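You operate a simulated robot arm through the tools that you are given. There is no shell and no other tool. Be economical: measure what you need, move in short steps, check, and stop when the job is done.

Carry out the task below with a simulated two-armed robot. There is one attempt and no reset: what you move stays moved.

JOB
Put the small basket on the top of the work table away on the deck of the stillage. Put one of the orange padlocks from the top of the counter on top of the white pipe fitting. Take the remote on the top of the head bench and put it away on the top of the work table. Close the first aid box lid that stands open. Press the button of lamp 5 to switch it on. Push the grey cabinet door shut. Take the green marker disc from the top of the grey cabinet and put it on the blue tray. Fetch the orange torch from the top of the service bench and set it on the deck of the stillage. Do these in any order. Set down upright: small basket.
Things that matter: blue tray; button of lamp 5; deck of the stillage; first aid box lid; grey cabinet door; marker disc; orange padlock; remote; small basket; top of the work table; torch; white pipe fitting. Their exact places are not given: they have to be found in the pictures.

Only the result counts: the job must be done as asked and must still hold three seconds after the hand-in. Knocking over, shifting, dropping, spilling or breaking anything else fails it. A push-on lid holds only when it is set on centred and level and pressed home; a screw cap is set on level and turned clockwise until tight.

ROBOT AND FRAMES
Two 7-joint arms with two-finger parallel grippers on one trunk, on a base that drives. Base frame: it is fixed to the floor where the robot stands at the start and does not move with it; the origin is under the middle of the robot, x ahead of it, y to its left, z up. Units: cm, rad, N and s.
The left shoulder is at the start at [5, 16.5, 108], the right one opposite. Places, roughly: blue tray (15x19x3 cm) [-200, 250, 80]; button of lamp 5 [-90, 20, 60]; deck of the stillage [-120, 10, 50]; first aid box lid [-480, -250, 100]; grey cabinet door [-20, 510, 40]; marker disc [-25, 550, 75]; orange padlock [225, 325, 100]; remote [-575, -250, 75]; small basket (15x15x25 cm) [50, -10, 80]; top of the work table [70, -40, 80]; torch [225, 250, 75]; white pipe fitting (5x5x4 cm) [80, 80, 60]. Payload 3.91 kg a hand.
The TCP of each hand is the grasp point between the finger pads, 3 cm short of the fingertips. In the tool frame z runs along the fingers and y along their closing line. Largest opening 11 cm; finger width 2, thickness 1; the body of the gripper, 4.8 by 11.2 cm, starts 5.5 cm behind the TCP.
Orientation is that of the tool frame in the base frame, as [roll, pitch, yaw] about the fixed x, y, z axes, in that order (R = Rz(yaw) Ry(pitch) Rx(roll)). With the fingers straight down and closing along the base's y, the tool's x points along the base's -x, its y along +y and its z along -z.

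CONTROLS
- The arms move only by the tool arm_command. It takes "left_commands", "right_commands" or both (then of equal length, played together; a hand with none holds still); each is a list of rows, each a list of 7 numbers: the shift along the tool's x, y, z in cm, then the turn, a rotation vector about the tool's x, y, z in rad, then the finger opening in cm, from 0 to 11. In form: [[tx, ty, tz, rx, ry, rz, claw], ...]. A call has 1 to 10 rows; each row shifts and turns the commanded pose from where the row before left it, along the tool's axes as they then stand. Rows are played at 5 a second. More than 5 cm and 0.15 rad between two rows, or a gripper value outside its range, and nothing of the call is played. Where a pose cannot be reached the arm comes as near as it can. A force on the tool above 40 N (or 10 N above the force at the start of the call, whichever is more), or a blocked arm, ends the call early, and 0.2 s more pass. The fingers move at their own pace (about 4.5 cm/s each) and stop on an object; they squeeze with about 23 N. The grip force told is the motor's: it shows also when the fingers shut on nothing. Time passes only in rows, and 0.2 s behind the last, so rows that do not move let the fingers close. It gives the time, the measured TCP pose, the force on the tool (base axes), the opening and the grip force at its end, in the units of the frame above (readings bear some noise), with the torque about the TCP (base axes, N m) and any sound that the robot's microphone picked up.
- Cameras (640 x 400 px; columns grow to the right, rows downward): "scene" is now at [6.13, 7.43, 123.7]; the picture's right is [0.91, -0.40, 0.00], its down [-0.28, -0.63, -0.73] and it looks along [0.29, 0.67, -0.69] (base axes); focal length 214 px, centre (320, 200). "left" rides on the left gripper at [7.2, -1.7, -10.3] in its tool frame; the picture's right is [0.23, 0.97, 0.00], its down [-0.76, 0.18, -0.62] and it looks along [-0.61, 0.14, 0.78] (tool axes); focal length 222 px, centre (320, 200). "right" rides on the right gripper at [7.2, 1.7, -10.3] in its tool frame; the picture's right is [-0.23, 0.97, 0.00], its down [-0.76, -0.18, -0.62] and it looks along [-0.61, -0.14, 0.78] (tool axes); focal length 222 px, centre (320, 200).
- capture(camera): a new picture of that camera. The clock stands still meanwhile.
- raise_lower(by): slides the trunk up (or, below 0, down) by that many cm; the arms and the scene camera ride with it, the base frame stays. It gives what a move gives, with no picture.
- drive_base(legs): drives the robot by 1 to 6 legs, each [ahead, left, turn to the left] in cm, cm and rad, along the robot's own axes; the way and the turn of a leg run together, so that a leg with both is an arc; at most 150 cm and 3.142 rad a leg. The arms and the cameras ride along, it lands a little off, and it stops where it bumps. It gives what a move gives.
- head_to(pan, tilt): turns the head with the scene camera to pan (to the left, within 1.396 rad either way) and tilt (down, from -0.506 to 1.204), counted from straight ahead of the robot. It gives what a move gives.
- pixel_to_xyz(camera, pixels): there is no depth. For up to 12 entries [column, row, z] of the newest picture of that camera ("zoom" is the newest enlarged one), the place [x, y] in the base frame at which the ray of that pixel passes the height z, good to about 0.2 cm. The clock stands still meanwhile.
- zoom(camera, box): a new picture of the part [left, top, right, bottom] of that camera's present view, enlarged. The clock stands still meanwhile.
- job_done(): hands the job in; it is judged then, once.

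Keep the steps short. Do not move on a guess: measure, check each grasp and each placing, and mend mistakes. In all there are 131 turns and 146 pictures (those below and enlarged ones count). Leave the grippers open and the arms clear of the work at the hand-in unless told otherwise, and finish with a single line.

The tools are called after "Emit:" by a JSON object that holds its "method" and its "body". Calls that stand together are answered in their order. arm_command: Moves the arms, as the interface text tells. Its arguments: {"type":"object","properties":{"left_commands":{"type":"array"},"right_commands":{"type":"array"}},"required":[]} The other tools are called the same way: raise_lower (by) slides the trunk up or down; drive_base (legs) drives the base; head_to (pan, tilt) turns the head that bears the scene camera; capture (camera) takes a picture; pixel_to_xyz (camera, pixels) gives the place at which the rays of pixels pass given heights; zoom (camera, box) takes an enlarged picture of a part of a camera's view; job_done () hands the job in.

At the start:

```text
t: 0.0
left_ee_pos: [37.87, 41.48, 105.62]
left_tool_rot: [-3.141, 0.0, -3.141]
left_wrist_force: [-0.7, 0.0, -0.4]
left_moment: [0.0, 0.01, 0.01]
left_grip_width: 11.02
left_grasp_force: 0.1
right_ee_pos: [47.82, 4.53, 100.98]
right_tool_rot: [3.141, 0.0, -3.141]
right_wrist_force: [-0.6, -0.9, 0.3]
right_moment: [-0.02, -0.03, -0.01]
right_grip_width: 10.98
right_grasp_force: 0.1
trunk travel left (down, up): [-30.0, 20.3]
robot x, y, heading: [-0.09, 0.34, 0.001]
head pan, tilt: [1.155, 0.754]
```

scene: 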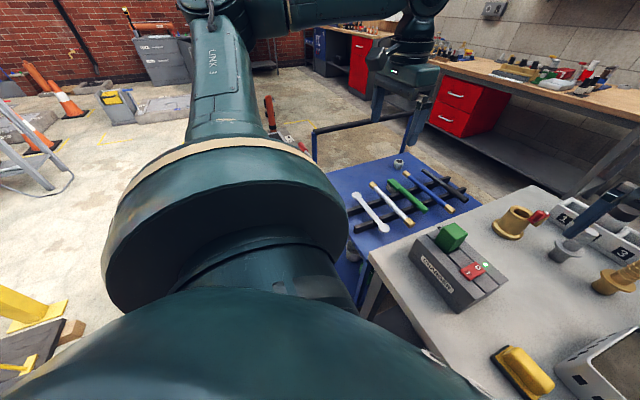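
right: 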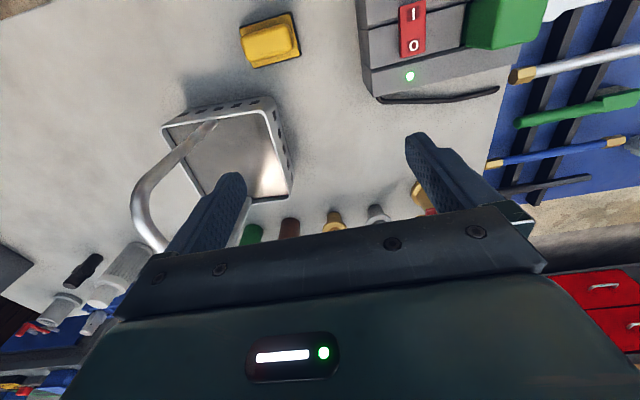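
left: 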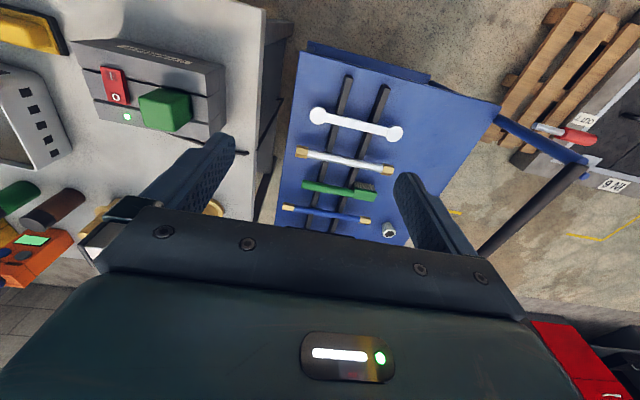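

I start by looking straight ahead at the work table, with the head facing forward.

Emit:
{"method": "head_to", "body": {"pan": 0, "tilt": 0.75}}

Emit:
{"method": "capture", "body": {"camera": "scene"}}

Emit:
{"method": "head_to", "body": {"pan": 1.39, "tilt": 0.3}}

Emit:
{"method": "capture", "body": {"camera": "scene"}}

Emit:
{"method": "head_to", "body": {"pan": -1.39, "tilt": 0.4}}

Emit:
{"method": "capture", "body": {"camera": "scene"}}

```text
t: 1.4
left_ee_pos: [37.87, 41.47, 105.56]
left_tool_rot: [-3.14, -0.001, 3.14]
left_wrist_force: [-0.2, -0.2, 0.4]
left_moment: [0.0, -0.02, 0.04]
left_grip_width: 11.02
left_grasp_force: 0.1
right_ee_pos: [47.86, 4.53, 100.91]
right_tool_rot: [3.141, -0.001, -3.14]
right_wrist_force: [-0.2, -0.1, -0.7]
right_moment: [0.02, -0.02, -0.01]
right_grip_width: 10.99
right_grasp_force: 0.0
trunk travel left (down, up): [-30.0, 20.3]
robot x, y, heading: [-0.12, 0.22, -0.0]
head pan, tilt: [0.0, 0.75]
```

```text
142 pictures are left
```

scene: 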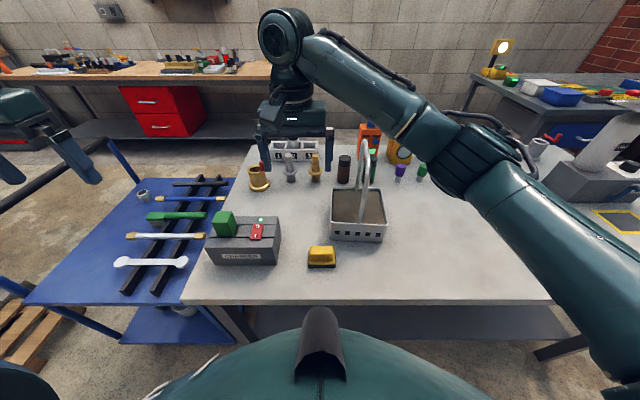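

```text
t: 2.9
left_ee_pos: [37.99, 41.45, 105.64]
left_tool_rot: [3.141, 0.0, -3.141]
left_wrist_force: [0.3, 0.2, 0.5]
left_moment: [0.03, -0.01, 0.02]
left_grip_width: 11.02
left_grasp_force: 0.1
right_ee_pos: [47.74, 4.45, 101.11]
right_tool_rot: [3.141, -0.001, 3.141]
right_wrist_force: [-0.3, 0.5, 0.2]
right_moment: [0.0, -0.02, -0.05]
right_grip_width: 10.99
right_grasp_force: 0.0
trunk travel left (down, up): [-30.0, 20.3]
robot x, y, heading: [0.37, -0.24, 0.002]
head pan, tilt: [1.389, 0.3]
```

```text
141 pictures are left
```

scene: 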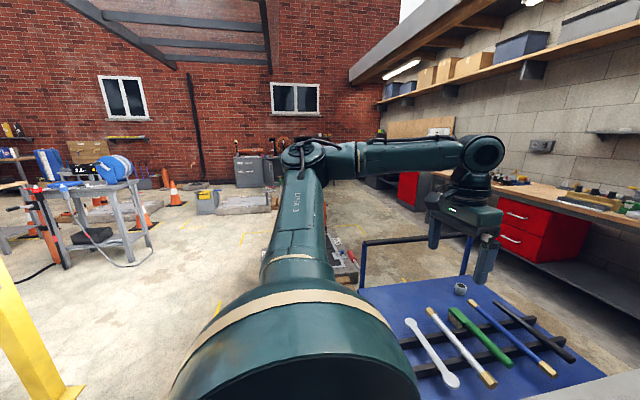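

```text
t: 5.3
left_ee_pos: [38.0, 41.46, 105.54]
left_tool_rot: [-3.141, 0.0, 3.14]
left_wrist_force: [0.0, 0.1, 0.0]
left_moment: [-0.02, -0.05, 0.01]
left_grip_width: 11.02
left_grasp_force: 0.1
right_ee_pos: [47.71, 4.51, 100.99]
right_tool_rot: [-3.141, -0.001, -3.141]
right_wrist_force: [-0.1, -0.2, -0.2]
right_moment: [-0.03, -0.01, 0.0]
right_grip_width: 11.01
right_grasp_force: 0.0
trunk travel left (down, up): [-30.0, 20.3]
robot x, y, heading: [0.02, 0.23, -0.004]
head pan, tilt: [-1.389, 0.4]
```

```text
140 pictures are left
```

scene: 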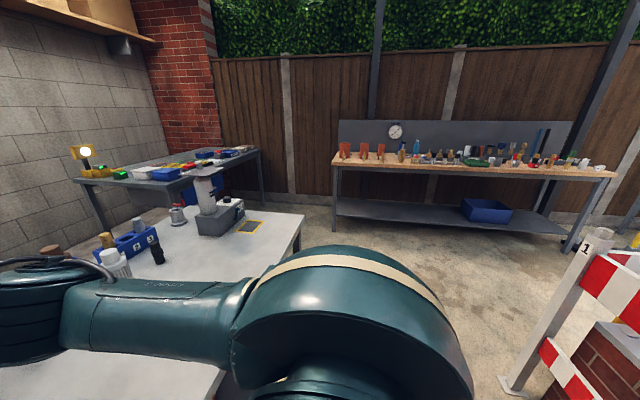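

The small basket stands at about (358,215) in the forward view, and the pipe fitting is probably at (143,196). I'll measure both.

Emit:
{"method": "head_to", "body": {"pan": 0, "tilt": 0.75}}

Emit:
{"method": "zoom", "body": {"camera": "scene", "box": [300, 120, 440, 280]}}

Emit:
{"method": "pixel_to_xyz", "body": {"camera": "zoom", "pixels": [[320, 200, 60], [320, 200, 70], [100, 300, 60]]}}

Emit:
{"method": "zoom", "body": {"camera": "scene", "box": [80, 160, 220, 260]}}

Emit:
{"method": "capture", "body": {"camera": "right"}}

```text
t: 6.9
left_ee_pos: [37.86, 41.49, 105.46]
left_tool_rot: [-3.141, 0.0, 3.14]
left_wrist_force: [-0.7, 0.0, -0.2]
left_moment: [-0.02, -0.01, -0.01]
left_grip_width: 11.01
left_grasp_force: 0.2
right_ee_pos: [47.78, 4.5, 100.98]
right_tool_rot: [-3.141, 0.001, 3.141]
right_wrist_force: [0.2, 0.2, 0.7]
right_moment: [0.02, 0.01, -0.02]
right_grip_width: 10.98
right_grasp_force: 0.0
trunk travel left (down, up): [-30.0, 20.3]
robot x, y, heading: [-0.45, -0.2, 0.0]
head pan, tilt: [0.0, 0.75]
```

```text
2.50 times, centred on (370, 200) of scene
```

zoom: 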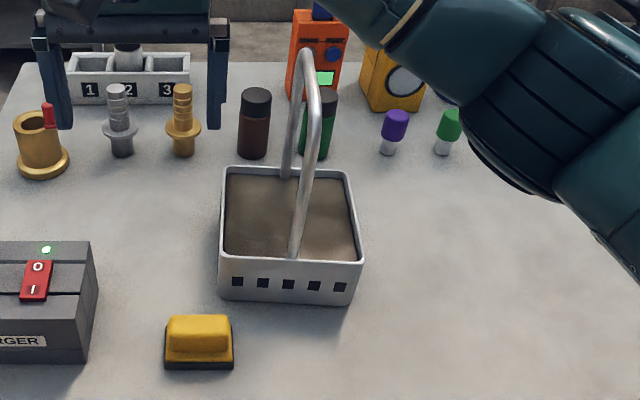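

```text
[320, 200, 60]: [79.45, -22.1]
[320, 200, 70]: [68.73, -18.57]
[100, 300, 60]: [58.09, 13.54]
```

```text
4.00 times, centred on (150, 210) of scene
```

zoom: 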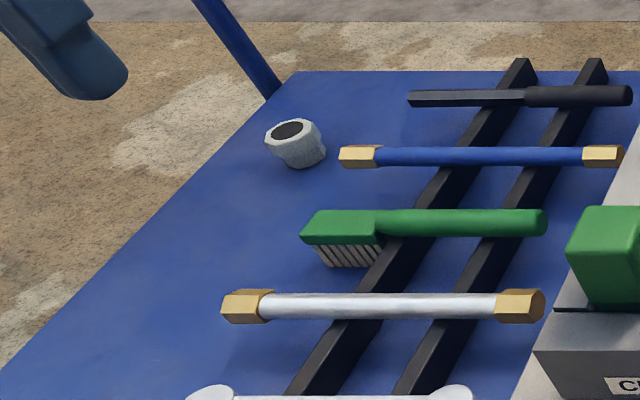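

```text
137 pictures are left
```

right: 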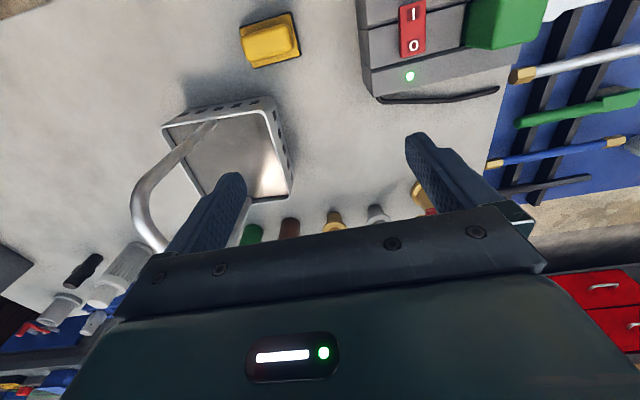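

I'll triangulate the handle top and the basket corners from the scene and right cameras.

Emit:
{"method": "zoom", "body": {"camera": "scene", "box": [300, 120, 440, 280]}}

Emit:
{"method": "pixel_to_xyz", "body": {"camera": "zoom", "pixels": [[305, 52, 80], [305, 52, 85], [305, 52, 90], [220, 299, 60], [352, 304, 60], [294, 255, 68], [220, 250, 68], [362, 262, 68], [350, 172, 68], [228, 168, 68], [287, 175, 68]]}}

Emit:
{"method": "pixel_to_xyz", "body": {"camera": "right", "pixels": [[134, 200, 80], [134, 200, 85], [134, 200, 90], [163, 125, 68], [273, 102, 68], [290, 193, 68], [213, 123, 68], [280, 195, 60]]}}

```text
2.50 times, centred on (370, 200) of scene
```

zoom: 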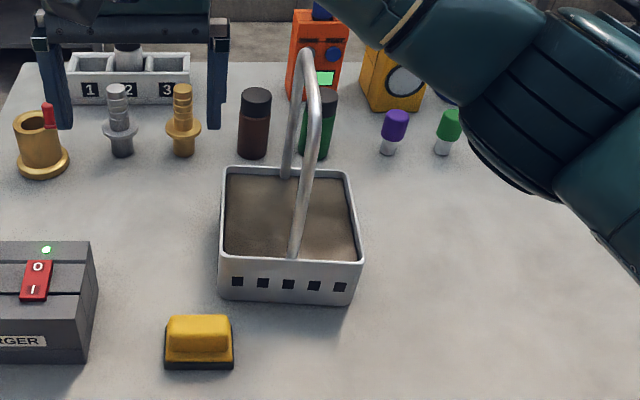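

```text
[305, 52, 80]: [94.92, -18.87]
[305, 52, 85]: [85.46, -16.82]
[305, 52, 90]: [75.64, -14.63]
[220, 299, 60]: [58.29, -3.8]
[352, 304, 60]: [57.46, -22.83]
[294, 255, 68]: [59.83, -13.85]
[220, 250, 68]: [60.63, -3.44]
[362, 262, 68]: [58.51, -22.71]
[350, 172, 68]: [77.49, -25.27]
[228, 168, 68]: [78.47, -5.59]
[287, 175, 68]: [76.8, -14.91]
```

```text
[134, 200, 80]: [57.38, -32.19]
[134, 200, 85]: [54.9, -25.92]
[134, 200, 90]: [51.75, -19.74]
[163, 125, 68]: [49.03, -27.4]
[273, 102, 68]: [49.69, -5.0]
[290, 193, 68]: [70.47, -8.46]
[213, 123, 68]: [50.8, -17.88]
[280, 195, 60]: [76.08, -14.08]
```

Triangulating, the basket's rim is at z≈82, the table at about 74, and the handle top near [55,-11,98]. It runs along x. I'll raise the right hand, move it over the handle and look.

Emit:
{"method": "arm_command", "body": {"right_commands": [[0, 0, -5, 0, 0, 0, 11], [-2, -4, -1, 0, 0, 0, 11], [-2, -4, 0, 0, 0, 0, 11], [-2, -4, 0, 0, 0, 0, 11], [0, -3.5, 0, 0, 0, 0, 11], [0, 0, 0, 0, 0, 0, 11]]}}

Emit:
{"method": "capture", "body": {"camera": "right"}}

Emit:
{"method": "capture", "body": {"camera": "scene"}}

```text
t: 8.3
left_ee_pos: [37.86, 41.5, 105.57]
left_tool_rot: [-3.14, 0.001, 3.141]
left_wrist_force: [0.1, -0.1, 0.1]
left_moment: [0.04, 0.0, -0.01]
left_grip_width: 11.01
left_grasp_force: 0.1
right_ee_pos: [53.81, -10.74, 106.85]
right_tool_rot: [-3.141, 0.0, -3.141]
right_wrist_force: [0.6, -0.7, 0.2]
right_moment: [0.0, 0.0, -0.05]
right_grip_width: 10.98
right_grasp_force: 0.1
trunk travel left (down, up): [-30.0, 20.3]
robot x, y, heading: [-0.49, -0.02, 0.004]
head pan, tilt: [0.0, 0.75]
```

```text
135 pictures are left
```

right: 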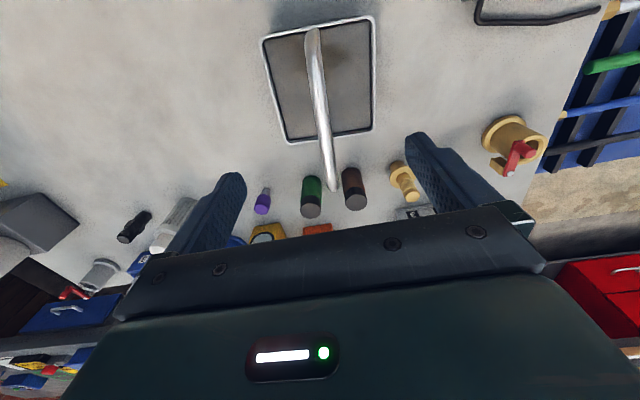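

```text
134 pictures are left
```

scene: 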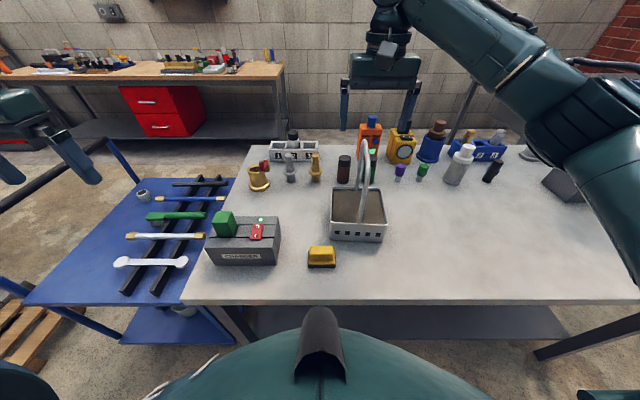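

I'll check the coordinates from this view.

Emit:
{"method": "pixel_to_xyz", "body": {"camera": "right", "pixels": [[332, 188, 92], [332, 188, 97], [332, 188, 100], [262, 40, 82], [375, 17, 82], [283, 142, 82], [372, 128, 82], [313, 32, 82], [322, 110, 97]]}}

Emit:
{"method": "pixel_to_xyz", "body": {"camera": "scene", "pixels": [[331, 228, 82], [388, 231, 82], [382, 190, 82], [334, 187, 82], [365, 140, 97], [250, 150, 74], [183, 302, 74]]}}

```text
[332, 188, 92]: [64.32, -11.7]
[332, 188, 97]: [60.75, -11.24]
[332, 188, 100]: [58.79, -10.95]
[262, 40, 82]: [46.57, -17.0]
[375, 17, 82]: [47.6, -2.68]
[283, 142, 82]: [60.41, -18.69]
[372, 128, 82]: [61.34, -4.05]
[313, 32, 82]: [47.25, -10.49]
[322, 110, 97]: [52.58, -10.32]
```

```text
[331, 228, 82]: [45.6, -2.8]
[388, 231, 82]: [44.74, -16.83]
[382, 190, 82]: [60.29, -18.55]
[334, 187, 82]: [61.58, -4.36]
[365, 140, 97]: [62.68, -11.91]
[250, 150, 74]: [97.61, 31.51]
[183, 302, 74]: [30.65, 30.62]
```

Both views agree: centre about (54.2,-11), crown at about z 99, yaw about -0.09. I'll descend to z≈96.3, aligned with the handle, then close.

Emit:
{"method": "arm_command", "body": {"right_commands": [[-0.5, -0.2, 4, 0, 0, 0.09, 11], [0, 0, 4, 0, 0, 0, 11], [0, 0, 2.5, 0, 0, 0, 11], [0, 0, 0, 0, 0, 0, 6], [0, 0, 0, 0, 0, 0, 0], [0, 0, 0, 0, 0, 0, 0], [0, 0, 0, 0, 0, 0, 0], [0, 0, 0, 0, 0, 0, 0], [0, 0, 0, 0, 0, 0, 0]]}}

Emit:
{"method": "capture", "body": {"camera": "scene"}}

```text
t: 10.3
left_ee_pos: [38.11, 41.36, 105.53]
left_tool_rot: [3.141, 0.0, 3.141]
left_wrist_force: [0.2, 0.4, -1.0]
left_moment: [-0.01, 0.01, 0.01]
left_grip_width: 11.02
left_grasp_force: 0.1
right_ee_pos: [54.32, -11.09, 96.51]
right_tool_rot: [-3.141, -0.001, 3.054]
right_wrist_force: [-0.7, 2.5, 0.9]
right_moment: [-0.12, -0.12, 0.06]
right_grip_width: 1.18
right_grasp_force: 22.8
trunk travel left (down, up): [-30.0, 20.3]
robot x, y, heading: [-0.15, 0.12, 0.001]
head pan, tilt: [0.0, 0.75]
```

```text
133 pictures are left
```

scene: 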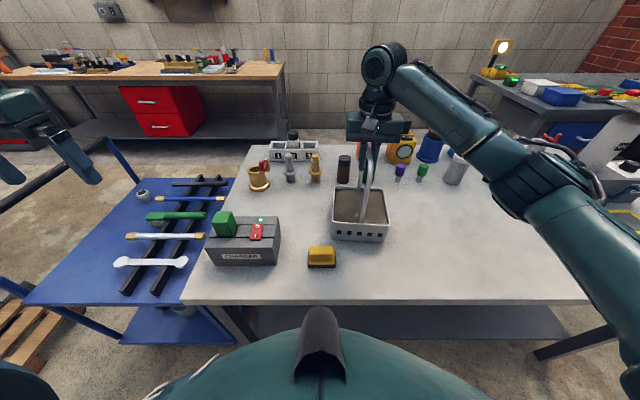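

The handle is held (1.18 cm opening). I'll lift straight up 14 cm.

Emit:
{"method": "arm_command", "body": {"right_commands": [[0, 0, -3, 0, 0, 0, 0], [0, 0, -3, 0, 0, 0, 0], [0, 0, -4, 0, 0, 0, 0], [0, 0, -4, 0, 0, 0, 0], [0, 0, 0, 0, 0, 0, 0]]}}

Emit:
{"method": "head_to", "body": {"pan": 0, "tilt": 0.6}}

Emit:
{"method": "capture", "body": {"camera": "scene"}}

```text
t: 11.5
left_ee_pos: [37.87, 41.42, 105.65]
left_tool_rot: [3.141, 0.001, 3.141]
left_wrist_force: [-0.5, 0.3, 0.8]
left_moment: [-0.03, 0.0, -0.01]
left_grip_width: 11.01
left_grasp_force: 0.0
right_ee_pos: [54.44, -10.87, 110.39]
right_tool_rot: [3.141, 0.0, 3.054]
right_wrist_force: [-0.1, 0.4, 0.0]
right_moment: [-0.02, -0.01, 0.0]
right_grip_width: 0.0
right_grasp_force: 22.9
trunk travel left (down, up): [-30.0, 20.3]
robot x, y, heading: [-0.35, -0.3, 0.001]
head pan, tilt: [0.0, 0.75]
```

```text
t: 12.2
left_ee_pos: [37.96, 41.44, 105.65]
left_tool_rot: [3.141, 0.0, -3.141]
left_wrist_force: [-0.2, 0.3, 0.1]
left_moment: [0.0, 0.01, 0.03]
left_grip_width: 11.01
left_grasp_force: 0.1
right_ee_pos: [54.38, -10.99, 110.32]
right_tool_rot: [3.141, -0.002, 3.052]
right_wrist_force: [-0.4, 0.2, 0.0]
right_moment: [0.01, 0.01, -0.01]
right_grip_width: 0.0
right_grasp_force: 22.9
trunk travel left (down, up): [-30.0, 20.3]
robot x, y, heading: [0.11, 0.19, -0.0]
head pan, tilt: [0.0, 0.6]
```

```text
132 pictures are left
```

scene: 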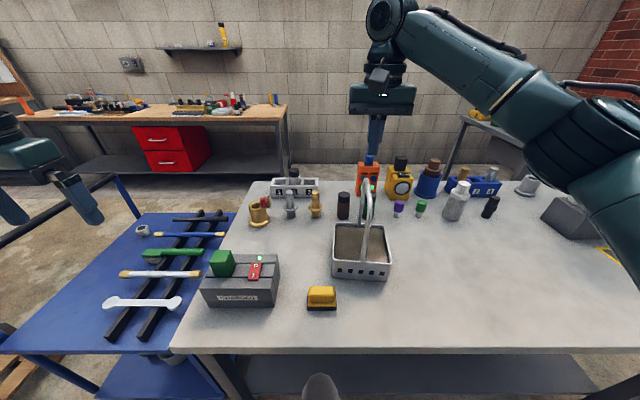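

The handle slipped out. The basket still stands in place. I'll re-measure the crown using the right camera from above.

Emit:
{"method": "capture", "body": {"camera": "right"}}

Emit:
{"method": "zoom", "body": {"camera": "scene", "box": [320, 170, 400, 290]}}

Emit:
{"method": "pixel_to_xyz", "body": {"camera": "scene", "pixels": [[366, 180, 92], [366, 180, 95], [366, 180, 98], [366, 180, 80]]}}

```text
131 pictures are left
```

right: 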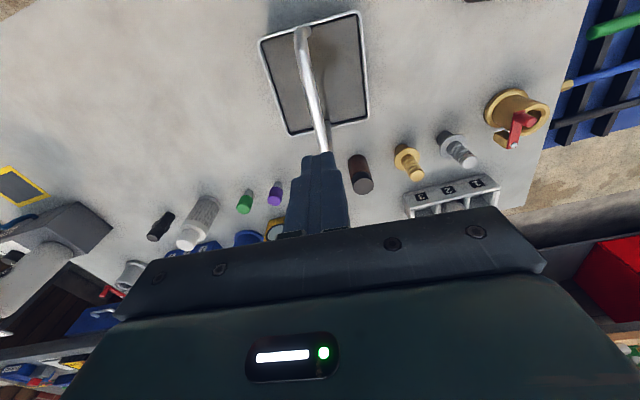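

```text
3.33 times, centred on (360, 230) of scene
```

zoom: 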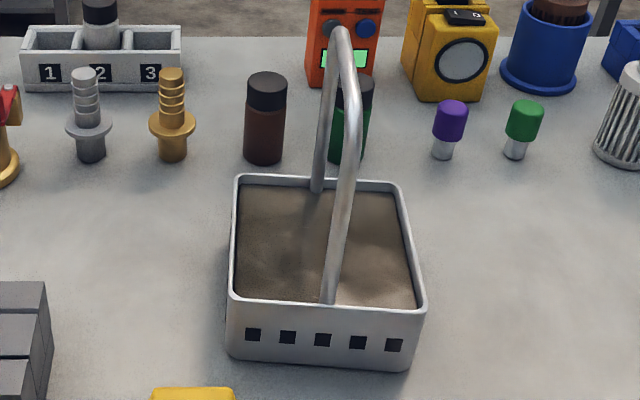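

```text
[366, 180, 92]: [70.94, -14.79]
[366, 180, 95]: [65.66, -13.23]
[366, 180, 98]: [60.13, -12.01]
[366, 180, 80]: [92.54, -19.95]
```

The basket is filled, so it is likely heavier than it looked. I'll grip a bit deeper and lift slowly while watching the force.

Emit:
{"method": "arm_command", "body": {"right_commands": [[0, 0, 0, 0, 0, 0, 11], [0, 0, 0, 0, 0, 0, 11], [0, 0, 0, 0, 0, 0, 11], [0, 0, 4, 0, 0, 0, 11], [0, 0, 4, 0, 0, 0, 11], [0, 0, 4, 0, 0, 0, 11], [0, 0, 3.2, 0, 0, 0, 11], [0, 0, 0, 0, 0, 0, 11]]}}

Emit:
{"method": "arm_command", "body": {"right_commands": [[0, 0, 0, 0, 0, 0, 0], [0, 0, 0, 0, 0, 0, 0], [0, 0, 0, 0, 0, 0, 0], [0, 0, 0, 0, 0, 0, 0], [0, 0, 0, 0, 0, 0, 0], [0, 0, 0, 0, 0, 0, 0], [0, 0, 0, 0, 0, 0, 0], [0, 0, -0.3, 0, 0, 0, 0], [0, 0, -0.3, 0, 0, 0, 0], [0, 0, -0.3, 0, 0, 0, 0]]}}

Emit:
{"method": "capture", "body": {"camera": "right"}}

```text
t: 14.0
left_ee_pos: [37.83, 41.33, 105.57]
left_tool_rot: [3.14, 0.0, 3.141]
left_wrist_force: [0.7, -0.3, -0.4]
left_moment: [0.01, 0.02, -0.01]
left_grip_width: 11.01
left_grasp_force: 0.2
right_ee_pos: [54.47, -11.12, 94.98]
right_tool_rot: [3.142, 0.0, 3.053]
right_wrist_force: [0.6, 0.2, 0.4]
right_moment: [-0.01, 0.01, -0.01]
right_grip_width: 11.0
right_grasp_force: 0.0
trunk travel left (down, up): [-30.0, 20.3]
robot x, y, heading: [0.3, -0.25, 0.004]
head pan, tilt: [0.0, 0.6]
```

```text
t: 16.2
left_ee_pos: [37.88, 41.39, 105.6]
left_tool_rot: [-3.141, -0.001, 3.142]
left_wrist_force: [-1.4, -1.3, -0.4]
left_moment: [0.03, 0.01, -0.01]
left_grip_width: 11.0
left_grasp_force: 0.0
right_ee_pos: [54.39, -11.12, 95.95]
right_tool_rot: [3.14, 0.0, 3.053]
right_wrist_force: [0.5, 0.0, -10.6]
right_moment: [-0.02, -0.03, 0.02]
right_grip_width: 1.18
right_grasp_force: 23.6
trunk travel left (down, up): [-30.0, 20.3]
robot x, y, heading: [0.2, -0.09, -0.003]
head pan, tilt: [0.0, 0.6]
```

```text
129 pictures are left
```

right: 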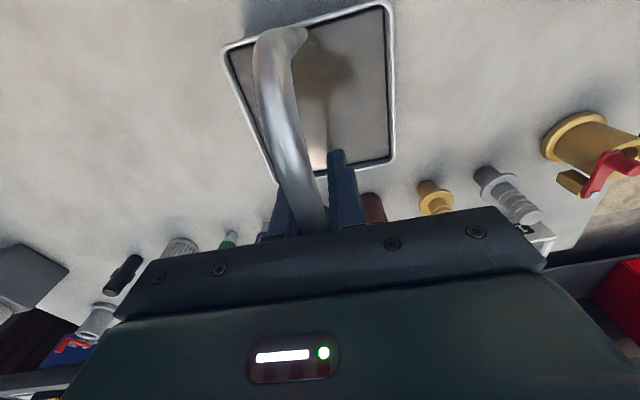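

The load is now at 10.6 N. I'll carry on lifting slowly.

Emit:
{"method": "arm_command", "body": {"right_commands": [[0, 0, -0.3, 0, 0, 0, 0], [0, 0, -0.3, 0, 0, 0, 0], [0, 0, -0.3, 0, 0, 0, 0], [0, 0, -0.5, 0, 0, 0, 0], [0, 0, -0.5, 0, 0, 0, 0], [0, 0, -0.5, 0, 0, 0, 0], [0, 0, 0, 0, 0, 0, 0]]}}

Emit:
{"method": "capture", "body": {"camera": "scene"}}

```text
t: 17.8
left_ee_pos: [38.07, 41.44, 105.51]
left_tool_rot: [-3.141, -0.001, 3.141]
left_wrist_force: [-0.1, 0.2, -0.1]
left_moment: [0.0, 0.03, -0.02]
left_grip_width: 11.01
left_grasp_force: 0.1
right_ee_pos: [54.41, -11.04, 98.47]
right_tool_rot: [3.141, -0.003, 3.051]
right_wrist_force: [0.8, -0.7, -11.1]
right_moment: [0.0, -0.03, 0.01]
right_grip_width: 1.17
right_grasp_force: 22.8
trunk travel left (down, up): [-30.0, 20.3]
robot x, y, heading: [0.28, -0.35, 0.001]
head pan, tilt: [0.0, 0.6]
```

```text
128 pictures are left
```

scene: 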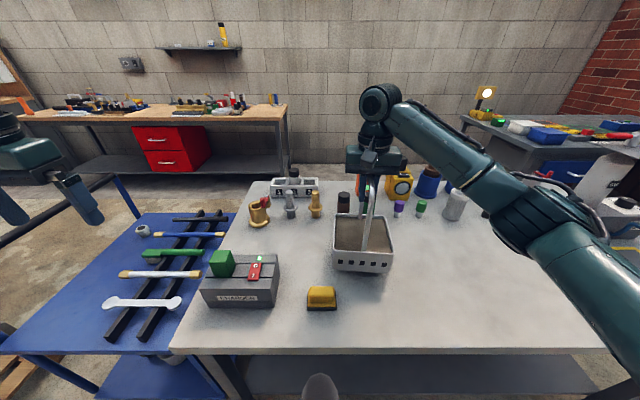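

The basket is lifted, about 1.1 kg. I'll raise it about 10 cm at a gentle rate.

Emit:
{"method": "arm_command", "body": {"right_commands": [[0, 0, -1, 0, 0, 0, 0], [0, 0, -1.2, 0, 0, 0, 0], [0, 0, -1.2, 0, 0, 0, 0], [0, 0, -1.2, 0, 0, 0, 0], [0, 0, -1.2, 0, 0, 0, 0], [0, 0, -1.2, 0, 0, 0, 0], [0, 0, -1.2, 0, 0, 0, 0], [0, 0, -1, 0, 0, 0, 0], [0, 0, -0.5, 0, 0, 0, 0]]}}

Emit:
{"method": "drive_base", "body": {"legs": [[-15, 0, 0]]}}

Emit:
{"method": "head_to", "body": {"pan": -1.39, "tilt": 0.7}}

Emit:
{"method": "capture", "body": {"camera": "scene"}}

```text
t: 19.8
left_ee_pos: [37.95, 41.46, 105.49]
left_tool_rot: [3.141, -0.001, -3.141]
left_wrist_force: [0.0, 0.0, 1.4]
left_moment: [0.01, 0.02, -0.04]
left_grip_width: 10.99
left_grasp_force: 0.0
right_ee_pos: [54.52, -11.16, 108.38]
right_tool_rot: [3.142, -0.001, 3.052]
right_wrist_force: [0.3, 0.2, -10.4]
right_moment: [0.01, -0.01, 0.01]
right_grip_width: 1.16
right_grasp_force: 23.3
trunk travel left (down, up): [-30.0, 20.3]
robot x, y, heading: [0.05, 0.09, -0.002]
head pan, tilt: [0.0, 0.6]
```

```text
t: 21.1
left_ee_pos: [22.89, 41.5, 105.71]
left_tool_rot: [-3.141, 0.0, -3.139]
left_wrist_force: [0.6, -0.8, 0.2]
left_moment: [-0.01, -0.02, 0.03]
left_grip_width: 11.0
left_grasp_force: 0.0
right_ee_pos: [39.39, -11.2, 108.3]
right_tool_rot: [3.14, -0.001, 3.055]
right_wrist_force: [0.3, 0.6, -9.9]
right_moment: [0.0, -0.05, -0.01]
right_grip_width: 1.17
right_grasp_force: 23.5
trunk travel left (down, up): [-30.0, 20.3]
robot x, y, heading: [-14.92, 0.3, -0.0]
head pan, tilt: [0.0, 0.6]
```

```text
t: 22.7
left_ee_pos: [22.9, 41.54, 105.66]
left_tool_rot: [-3.14, -0.001, -3.14]
left_wrist_force: [0.1, 0.0, 0.0]
left_moment: [0.0, 0.01, 0.01]
left_grip_width: 10.98
left_grasp_force: 0.0
right_ee_pos: [39.65, -11.07, 108.28]
right_tool_rot: [-3.141, -0.003, 3.055]
right_wrist_force: [-0.9, -0.4, -10.5]
right_moment: [0.0, -0.01, 0.02]
right_grip_width: 1.15
right_grasp_force: 23.0
trunk travel left (down, up): [-30.0, 20.3]
robot x, y, heading: [-15.23, -0.02, 0.002]
head pan, tilt: [-1.389, 0.7]
```

```text
127 pictures are left
```

scene: 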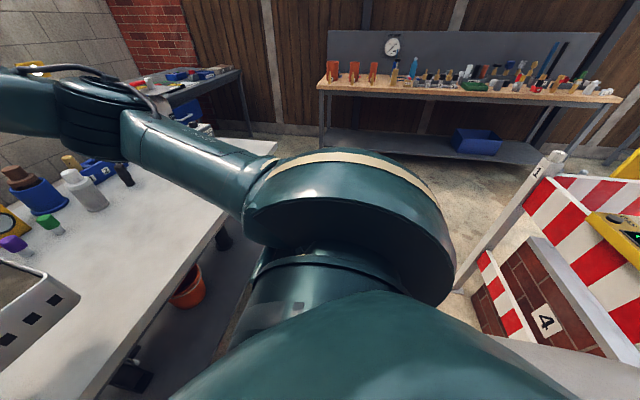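

Basket holding steady. The left side is open, so I'll raise the trunk and turn left by 90°, then look at the area behind the start position.

Emit:
{"method": "raise_lower", "body": {"by": 8}}

Emit:
{"method": "drive_base", "body": {"legs": [[0, 0, 0.8], [0, 0, 0.77]]}}

Emit:
{"method": "head_to", "body": {"pan": 1.2, "tilt": 0.6}}

Emit:
{"method": "capture", "body": {"camera": "scene"}}

Emit:
{"method": "head_to", "body": {"pan": 0.2, "tilt": 0.4}}

Emit:
{"method": "capture", "body": {"camera": "scene"}}

```text
t: 23.9
left_ee_pos: [23.01, 41.5, 113.63]
left_tool_rot: [-3.14, -0.002, -3.141]
left_wrist_force: [0.0, -0.2, -0.9]
left_moment: [0.01, -0.03, 0.0]
left_grip_width: 11.01
left_grasp_force: 0.0
right_ee_pos: [39.56, -11.11, 116.33]
right_tool_rot: [-3.141, -0.001, 3.054]
right_wrist_force: [0.2, 0.3, -10.5]
right_moment: [0.0, -0.03, 0.04]
right_grip_width: 1.17
right_grasp_force: 22.7
trunk travel left (down, up): [-38.0, 12.3]
robot x, y, heading: [-14.98, -0.08, 0.002]
head pan, tilt: [-1.389, 0.7]
```

```text
t: 28.4
left_ee_pos: [-56.2, 38.22, 113.47]
left_tool_rot: [-3.142, -0.001, -1.576]
left_wrist_force: [0.1, 0.0, 0.2]
left_moment: [0.0, -0.01, 0.05]
left_grip_width: 11.01
left_grasp_force: 0.0
right_ee_pos: [-3.52, 54.46, 116.18]
right_tool_rot: [3.142, -0.002, -1.666]
right_wrist_force: [1.5, 0.3, -10.9]
right_moment: [0.01, -0.02, -0.01]
right_grip_width: 1.2
right_grasp_force: 23.0
trunk travel left (down, up): [-38.0, 12.3]
robot x, y, heading: [-14.76, 0.24, 1.563]
head pan, tilt: [-1.389, 0.7]
```

```text
t: 30.7
left_ee_pos: [-56.2, 38.31, 113.52]
left_tool_rot: [3.141, 0.001, -1.576]
left_wrist_force: [-0.4, 0.8, -0.4]
left_moment: [0.0, -0.02, -0.02]
left_grip_width: 11.02
left_grasp_force: 0.0
right_ee_pos: [-3.54, 54.51, 116.29]
right_tool_rot: [3.141, -0.001, -1.666]
right_wrist_force: [-0.4, 0.0, -10.5]
right_moment: [-0.01, -0.01, 0.0]
right_grip_width: 1.16
right_grasp_force: 23.2
trunk travel left (down, up): [-38.0, 12.3]
robot x, y, heading: [-15.0, -0.31, 1.567]
head pan, tilt: [1.201, 0.6]
```

```text
126 pictures are left
```

scene: 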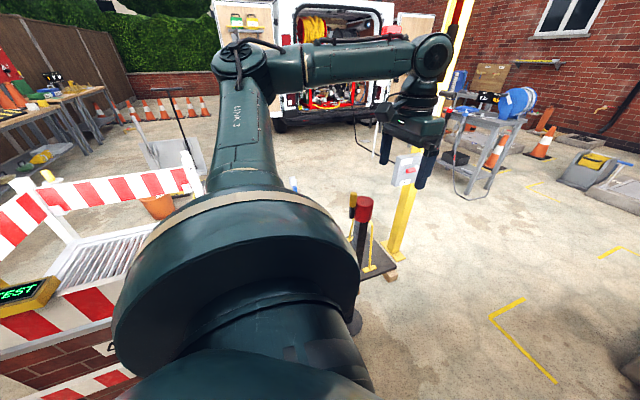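

```text
t: 32.0
left_ee_pos: [-56.18, 38.33, 113.55]
left_tool_rot: [3.141, -0.001, -1.577]
left_wrist_force: [-0.1, -0.2, -1.2]
left_moment: [0.0, 0.02, 0.0]
left_grip_width: 10.98
left_grasp_force: 0.1
right_ee_pos: [-3.48, 54.52, 116.21]
right_tool_rot: [3.141, -0.002, -1.667]
right_wrist_force: [0.5, 0.4, -11.9]
right_moment: [0.02, 0.01, 0.01]
right_grip_width: 1.14
right_grasp_force: 23.2
trunk travel left (down, up): [-38.0, 12.3]
robot x, y, heading: [-15.07, 0.37, 1.569]
head pan, tilt: [0.201, 0.4]
```

```text
125 pictures are left
```

scene: 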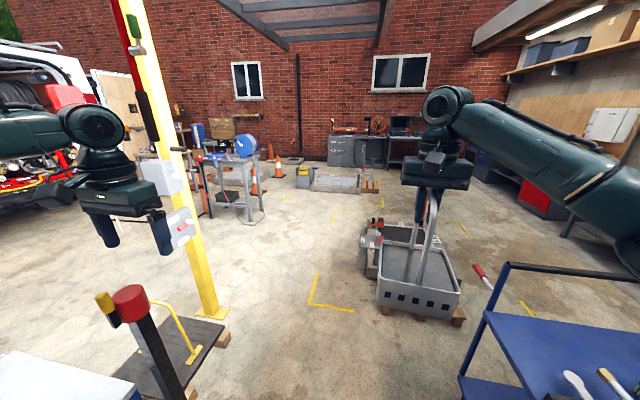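

The yellow pole is near the left hand's sweep path. I'll measure its base and the other obstacles first.

Emit:
{"method": "pixel_to_xyz", "body": {"camera": "scene", "pixels": [[212, 315, 0], [205, 180, 90], [130, 295, 60], [130, 295, 80], [170, 210, 100], [20, 360, 60], [20, 360, 80], [130, 370, 15], [310, 300, 0]]}}

Emit:
{"method": "head_to", "body": {"pan": 1.39, "tilt": 1.0}}

Emit:
{"method": "capture", "body": {"camera": "scene"}}

Emit:
{"method": "capture", "body": {"camera": "left"}}

```text
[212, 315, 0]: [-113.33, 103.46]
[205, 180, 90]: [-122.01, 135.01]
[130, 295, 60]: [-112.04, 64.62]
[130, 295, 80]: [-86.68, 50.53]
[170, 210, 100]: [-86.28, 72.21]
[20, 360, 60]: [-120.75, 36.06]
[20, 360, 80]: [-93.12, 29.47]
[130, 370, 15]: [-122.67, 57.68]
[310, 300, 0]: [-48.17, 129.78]
```

```text
t: 33.4
left_ee_pos: [-56.25, 38.34, 113.54]
left_tool_rot: [-3.14, 0.0, -1.575]
left_wrist_force: [0.3, 0.1, 0.6]
left_moment: [0.02, -0.01, -0.01]
left_grip_width: 11.01
left_grasp_force: 0.1
right_ee_pos: [-3.55, 54.47, 116.26]
right_tool_rot: [-3.141, 0.0, -1.667]
right_wrist_force: [-0.5, 0.6, -10.5]
right_moment: [0.01, 0.0, 0.03]
right_grip_width: 1.16
right_grasp_force: 22.6
trunk travel left (down, up): [-38.0, 12.3]
robot x, y, heading: [-14.91, -0.05, 1.566]
head pan, tilt: [1.389, 1.0]
```

```text
124 pictures are left
```

scene: 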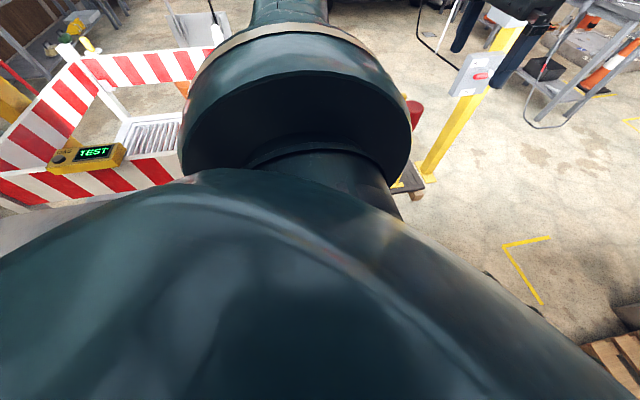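

```text
123 pictures are left
```

left: 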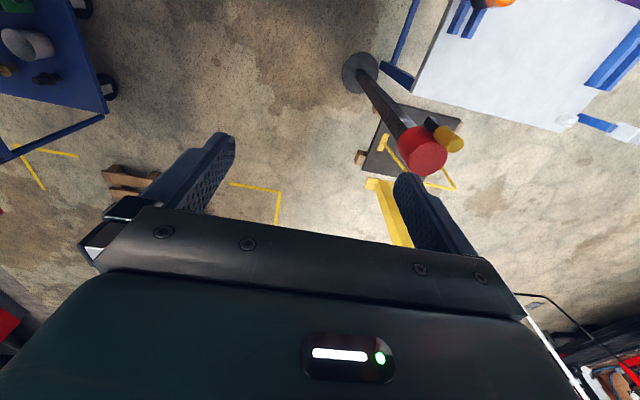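

The white deck with blue posts at the top right of the left view looks like the stillage. I'll measure it and the red-capped post.

Emit:
{"method": "pixel_to_xyz", "body": {"camera": "left", "pixels": [[361, 70, 0], [425, 150, 60], [425, 150, 75], [425, 150, 90], [415, 90, 50], [560, 130, 50], [395, 75, 50], [620, 90, 60], [390, 185, 0]]}}

Emit:
{"method": "zoom", "body": {"camera": "left", "box": [340, 0, 640, 190]}}

```text
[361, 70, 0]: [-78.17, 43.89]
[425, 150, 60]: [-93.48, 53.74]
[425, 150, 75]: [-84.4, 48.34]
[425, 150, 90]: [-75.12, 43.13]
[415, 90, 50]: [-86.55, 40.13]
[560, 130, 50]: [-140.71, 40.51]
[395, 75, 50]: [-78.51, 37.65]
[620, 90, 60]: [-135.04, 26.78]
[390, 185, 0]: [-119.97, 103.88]
```

```text
2.11 times, centred on (490, 95) of left
```

zoom: 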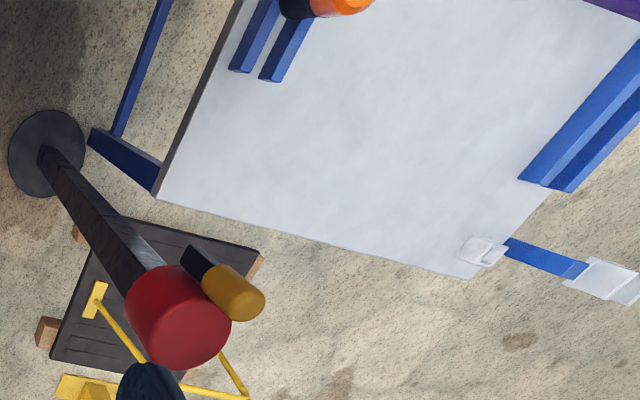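

The post top is about z 85 and stays outside the sweep. I'll turn left the rest of the way to face the stillage.

Emit:
{"method": "drive_base", "body": {"legs": [[0, 0, 0.8], [0, 0, 0.77]]}}

Emit:
{"method": "head_to", "body": {"pan": 0, "tilt": 0.7}}

Emit:
{"method": "capture", "body": {"camera": "scene"}}

Emit:
{"method": "capture", "body": {"camera": "left"}}

```text
t: 37.9
left_ee_pos: [-53.03, -41.48, 113.55]
left_tool_rot: [3.141, 0.0, -0.001]
left_wrist_force: [0.6, -0.8, 0.3]
left_moment: [0.01, -0.02, 0.0]
left_grip_width: 11.0
left_grasp_force: 0.1
right_ee_pos: [-69.39, 11.17, 116.23]
right_tool_rot: [-3.139, -0.002, -0.091]
right_wrist_force: [0.5, 0.6, -10.9]
right_moment: [0.05, 0.01, 0.0]
right_grip_width: 1.18
right_grasp_force: 23.2
trunk travel left (down, up): [-38.0, 12.3]
robot x, y, heading: [-14.89, 0.02, 3.142]
head pan, tilt: [1.389, 1.0]
```

```text
t: 39.4
left_ee_pos: [-52.99, -41.36, 113.55]
left_tool_rot: [-3.141, 0.0, 0.002]
left_wrist_force: [0.3, -0.1, 0.4]
left_moment: [0.05, 0.01, -0.01]
left_grip_width: 10.99
left_grasp_force: 0.0
right_ee_pos: [-69.51, 11.13, 116.1]
right_tool_rot: [-3.14, -0.002, -0.091]
right_wrist_force: [0.0, 0.1, -10.6]
right_moment: [-0.03, 0.02, -0.05]
right_grip_width: 1.18
right_grasp_force: 22.8
trunk travel left (down, up): [-38.0, 12.3]
robot x, y, heading: [-14.84, 0.06, 3.14]
head pan, tilt: [0.0, 0.7]
```

```text
121 pictures are left
```

scene: 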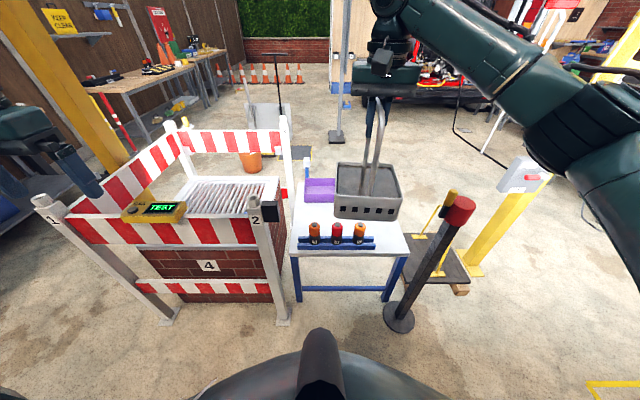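

```text
120 pictures are left
```

left: 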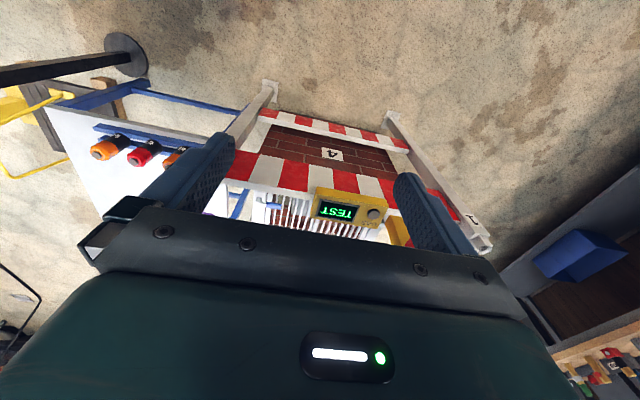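

The white deck with numbered coloured parts could be the stillage with lamp buttons. I'll zoom in.

Emit:
{"method": "zoom", "body": {"camera": "scene", "box": [280, 160, 440, 310]}}

Emit:
{"method": "zoom", "body": {"camera": "scene", "box": [290, 210, 390, 260]}}

Emit:
{"method": "capture", "body": {"camera": "right"}}

```text
2.67 times, centred on (360, 235) of scene
```

zoom: 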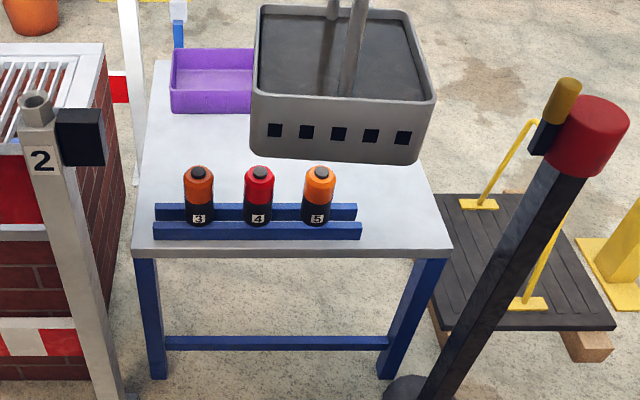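

```text
6.40 times, centred on (340, 235) of scene
```

zoom: 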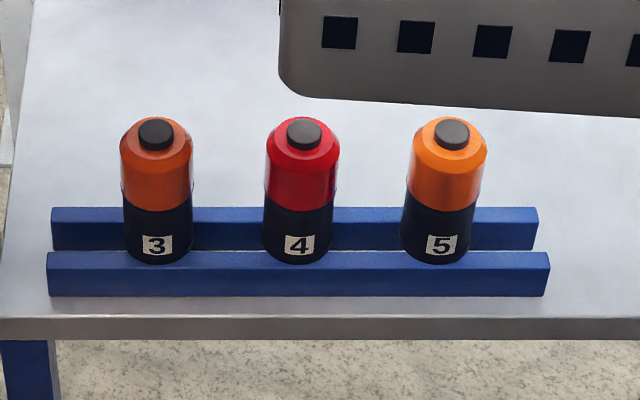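

```text
117 pictures are left
```

right: 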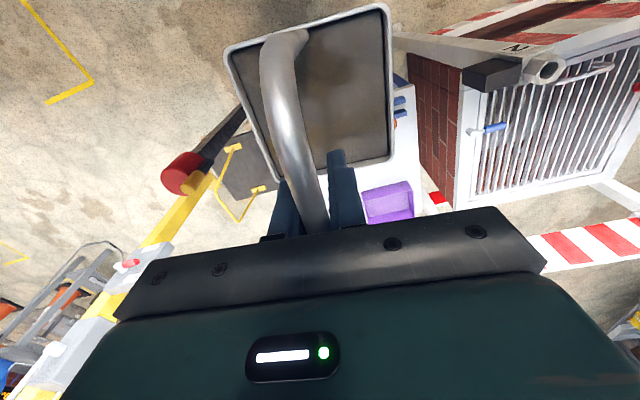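

Lamp 5 is the right orange one, with a black button on top. I'll measure the white deck and lamp 5.

Emit:
{"method": "pixel_to_xyz", "body": {"camera": "scene", "pixels": [[290.3, 253.75, 50], [408.7, 251.9, 50], [298, 182.5, 50], [290.3, 253.75, 55], [408.7, 251.9, 55], [356, 246, 50], [356, 246, 55], [356, 224, 63], [356, 224, 66], [356, 224, 70]]}}

Emit:
{"method": "pixel_to_xyz", "body": {"camera": "left", "pixels": [[50, 110, 50], [50, 110, 55], [97, 152, 63], [97, 152, 66], [97, 152, 70]]}}

Emit:
{"method": "zoom", "body": {"camera": "left", "box": [20, 60, 220, 220]}}

```text
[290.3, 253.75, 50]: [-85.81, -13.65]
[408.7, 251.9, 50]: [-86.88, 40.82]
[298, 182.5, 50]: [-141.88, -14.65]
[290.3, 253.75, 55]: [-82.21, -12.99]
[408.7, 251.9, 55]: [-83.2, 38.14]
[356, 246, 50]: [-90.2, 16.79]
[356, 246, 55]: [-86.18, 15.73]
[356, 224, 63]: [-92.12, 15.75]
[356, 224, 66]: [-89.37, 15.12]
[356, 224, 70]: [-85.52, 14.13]
```

```text
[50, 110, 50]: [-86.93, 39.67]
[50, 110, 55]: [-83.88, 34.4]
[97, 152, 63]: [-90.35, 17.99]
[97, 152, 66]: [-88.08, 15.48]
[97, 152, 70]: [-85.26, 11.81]
```

```text
2.50 times, centred on (120, 140) of left
```

zoom: 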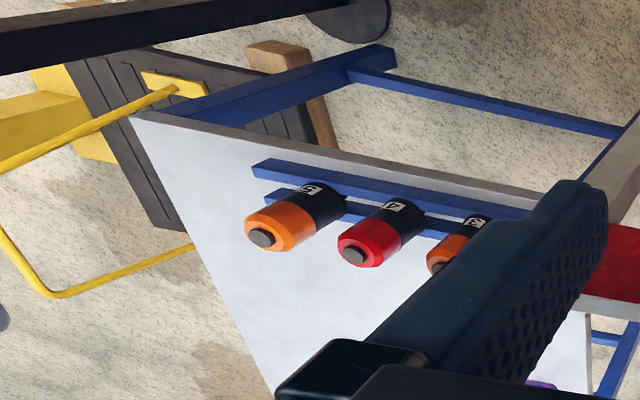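

The deck is at z 50, spanning x -87..-142 and y -14..40. Lamp 5's button is at (-89.6,15.3,65.5). I'll drive to about (-50,8), keeping clear of barrier post 2 and the red-capped post.

Emit:
{"method": "drive_base", "body": {"legs": [[20, -4, 0], [15, -4, 0]]}}

Emit:
{"method": "head_to", "body": {"pan": -0.1, "tilt": 0.85}}

Emit:
{"method": "capture", "body": {"camera": "scene"}}

```text
t: 42.0
left_ee_pos: [-88.06, -33.39, 113.59]
left_tool_rot: [-3.142, -0.002, -0.002]
left_wrist_force: [-0.4, -0.5, -0.1]
left_moment: [0.01, 0.0, -0.01]
left_grip_width: 10.98
left_grasp_force: 0.0
right_ee_pos: [-104.67, 19.17, 116.17]
right_tool_rot: [-3.138, -0.004, -0.091]
right_wrist_force: [0.2, -0.6, -11.0]
right_moment: [0.03, 0.04, 0.01]
right_grip_width: 1.16
right_grasp_force: 22.6
trunk travel left (down, up): [-38.0, 12.3]
robot x, y, heading: [-49.75, 8.0, -3.142]
head pan, tilt: [0.0, 0.7]
```

```text
t: 42.7
left_ee_pos: [-88.0, -33.5, 113.64]
left_tool_rot: [-3.141, 0.001, 0.001]
left_wrist_force: [0.3, -0.3, -0.3]
left_moment: [-0.02, 0.0, -0.01]
left_grip_width: 10.99
left_grasp_force: 0.1
right_ee_pos: [-104.52, 19.29, 116.16]
right_tool_rot: [-3.14, -0.005, -0.09]
right_wrist_force: [-0.6, 0.6, -10.9]
right_moment: [0.03, -0.02, 0.02]
right_grip_width: 1.19
right_grasp_force: 23.1
trunk travel left (down, up): [-38.0, 12.3]
robot x, y, heading: [-49.96, 7.55, -3.139]
head pan, tilt: [-0.099, 0.85]
```

```text
115 pictures are left
```

scene: 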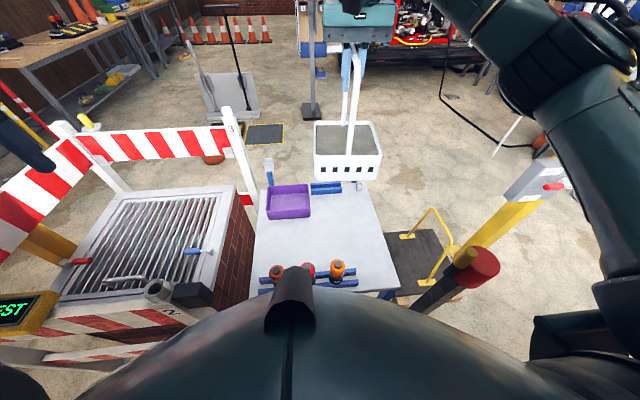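

Basket hangs at (-104.6,19.2), bottom about z 95. I'll shift it to (-108,22) and lower with the arm, watching where the elbow goes relative to the red post (post top about z 87).

Emit:
{"method": "arm_command", "body": {"right_commands": [[-0.7, -0.5, 1, 0, 0, 0, 0], [-0.7, -0.6, 1.2, 0, 0, 0, 0], [-0.7, -0.6, 1.2, 0, 0, 0, 0], [-0.7, -0.6, 1.2, 0, 0, 0, 0], [-0.7, -0.6, 1.2, 0, 0, 0, 0], [0, 0, 1.2, 0, 0, 0, 0], [0, 0, 1.2, 0, 0, 0, 0], [0, 0, 1.2, 0, 0, 0, 0], [0, 0, 1.2, 0, 0, 0, 0], [0, 0, 0.8, 0, 0, 0, 0]]}}

Emit:
{"method": "head_to", "body": {"pan": -0.8, "tilt": 0.6}}

Emit:
{"method": "capture", "body": {"camera": "scene"}}

```text
t: 44.9
left_ee_pos: [-87.98, -33.56, 113.57]
left_tool_rot: [-3.142, 0.001, 0.001]
left_wrist_force: [0.6, 0.2, 0.2]
left_moment: [0.01, 0.0, -0.01]
left_grip_width: 11.0
left_grasp_force: 0.0
right_ee_pos: [-107.74, 22.39, 104.68]
right_tool_rot: [-3.138, -0.002, -0.088]
right_wrist_force: [-0.7, -0.4, -10.6]
right_moment: [0.01, 0.05, -0.03]
right_grip_width: 1.16
right_grasp_force: 23.0
trunk travel left (down, up): [-38.0, 12.3]
robot x, y, heading: [-50.19, 7.76, -3.14]
head pan, tilt: [-0.099, 0.85]
```

```text
t: 46.0
left_ee_pos: [-88.05, -33.5, 113.42]
left_tool_rot: [3.14, 0.002, 0.0]
left_wrist_force: [-0.2, -0.5, -0.3]
left_moment: [0.01, 0.04, 0.02]
left_grip_width: 11.0
left_grasp_force: 0.0
right_ee_pos: [-107.68, 22.34, 104.82]
right_tool_rot: [-3.14, -0.001, -0.089]
right_wrist_force: [0.1, 0.3, -11.0]
right_moment: [0.0, 0.04, -0.03]
right_grip_width: 1.16
right_grasp_force: 23.1
trunk travel left (down, up): [-38.0, 12.3]
robot x, y, heading: [-49.99, 8.14, -3.135]
head pan, tilt: [-0.799, 0.6]
```

```text
114 pictures are left
```

scene: 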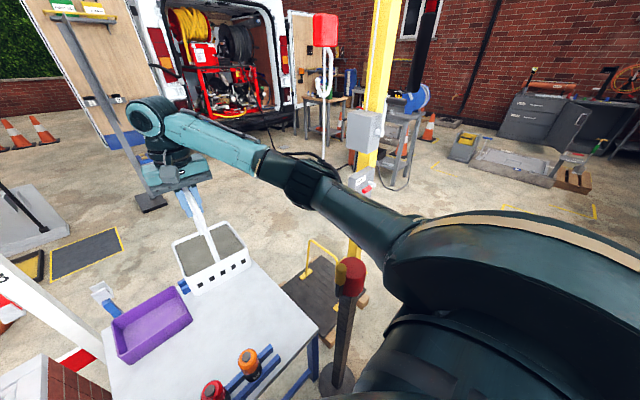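

The forearm is well above the post. I'll lower another 15 cm and recheck.

Emit:
{"method": "arm_command", "body": {"right_commands": [[0, 0, 1, 0, 0, 0, 0], [0, 0, 1.6, 0, 0, 0, 0], [0, 0, 1.6, 0, 0, 0, 0], [0, 0, 1.6, 0, 0, 0, 0], [0, 0, 1.6, 0, 0, 0, 0], [0, 0, 1.6, 0, 0, 0, 0], [0, 0, 1.6, 0, 0, 0, 0], [0, 0, 1.6, 0, 0, 0, 0], [0, 0, 1.6, 0, 0, 0, 0], [0, 0, 1.2, 0, 0, 0, 0]]}}

Emit:
{"method": "capture", "body": {"camera": "scene"}}

```text
t: 48.2
left_ee_pos: [-87.92, -33.53, 113.59]
left_tool_rot: [3.14, 0.0, 0.0]
left_wrist_force: [-0.3, 0.0, -0.2]
left_moment: [0.0, -0.01, -0.02]
left_grip_width: 10.99
left_grasp_force: 0.0
right_ee_pos: [-107.72, 22.37, 89.81]
right_tool_rot: [-3.14, 0.0, -0.088]
right_wrist_force: [-0.3, -0.3, -11.1]
right_moment: [0.03, -0.01, 0.02]
right_grip_width: 1.17
right_grasp_force: 22.6
trunk travel left (down, up): [-38.0, 12.3]
robot x, y, heading: [-50.01, 7.9, -3.141]
head pan, tilt: [-0.799, 0.6]
```

```text
113 pictures are left
```

scene: 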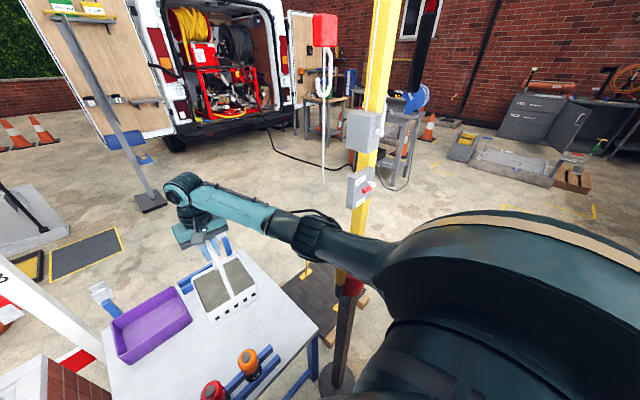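

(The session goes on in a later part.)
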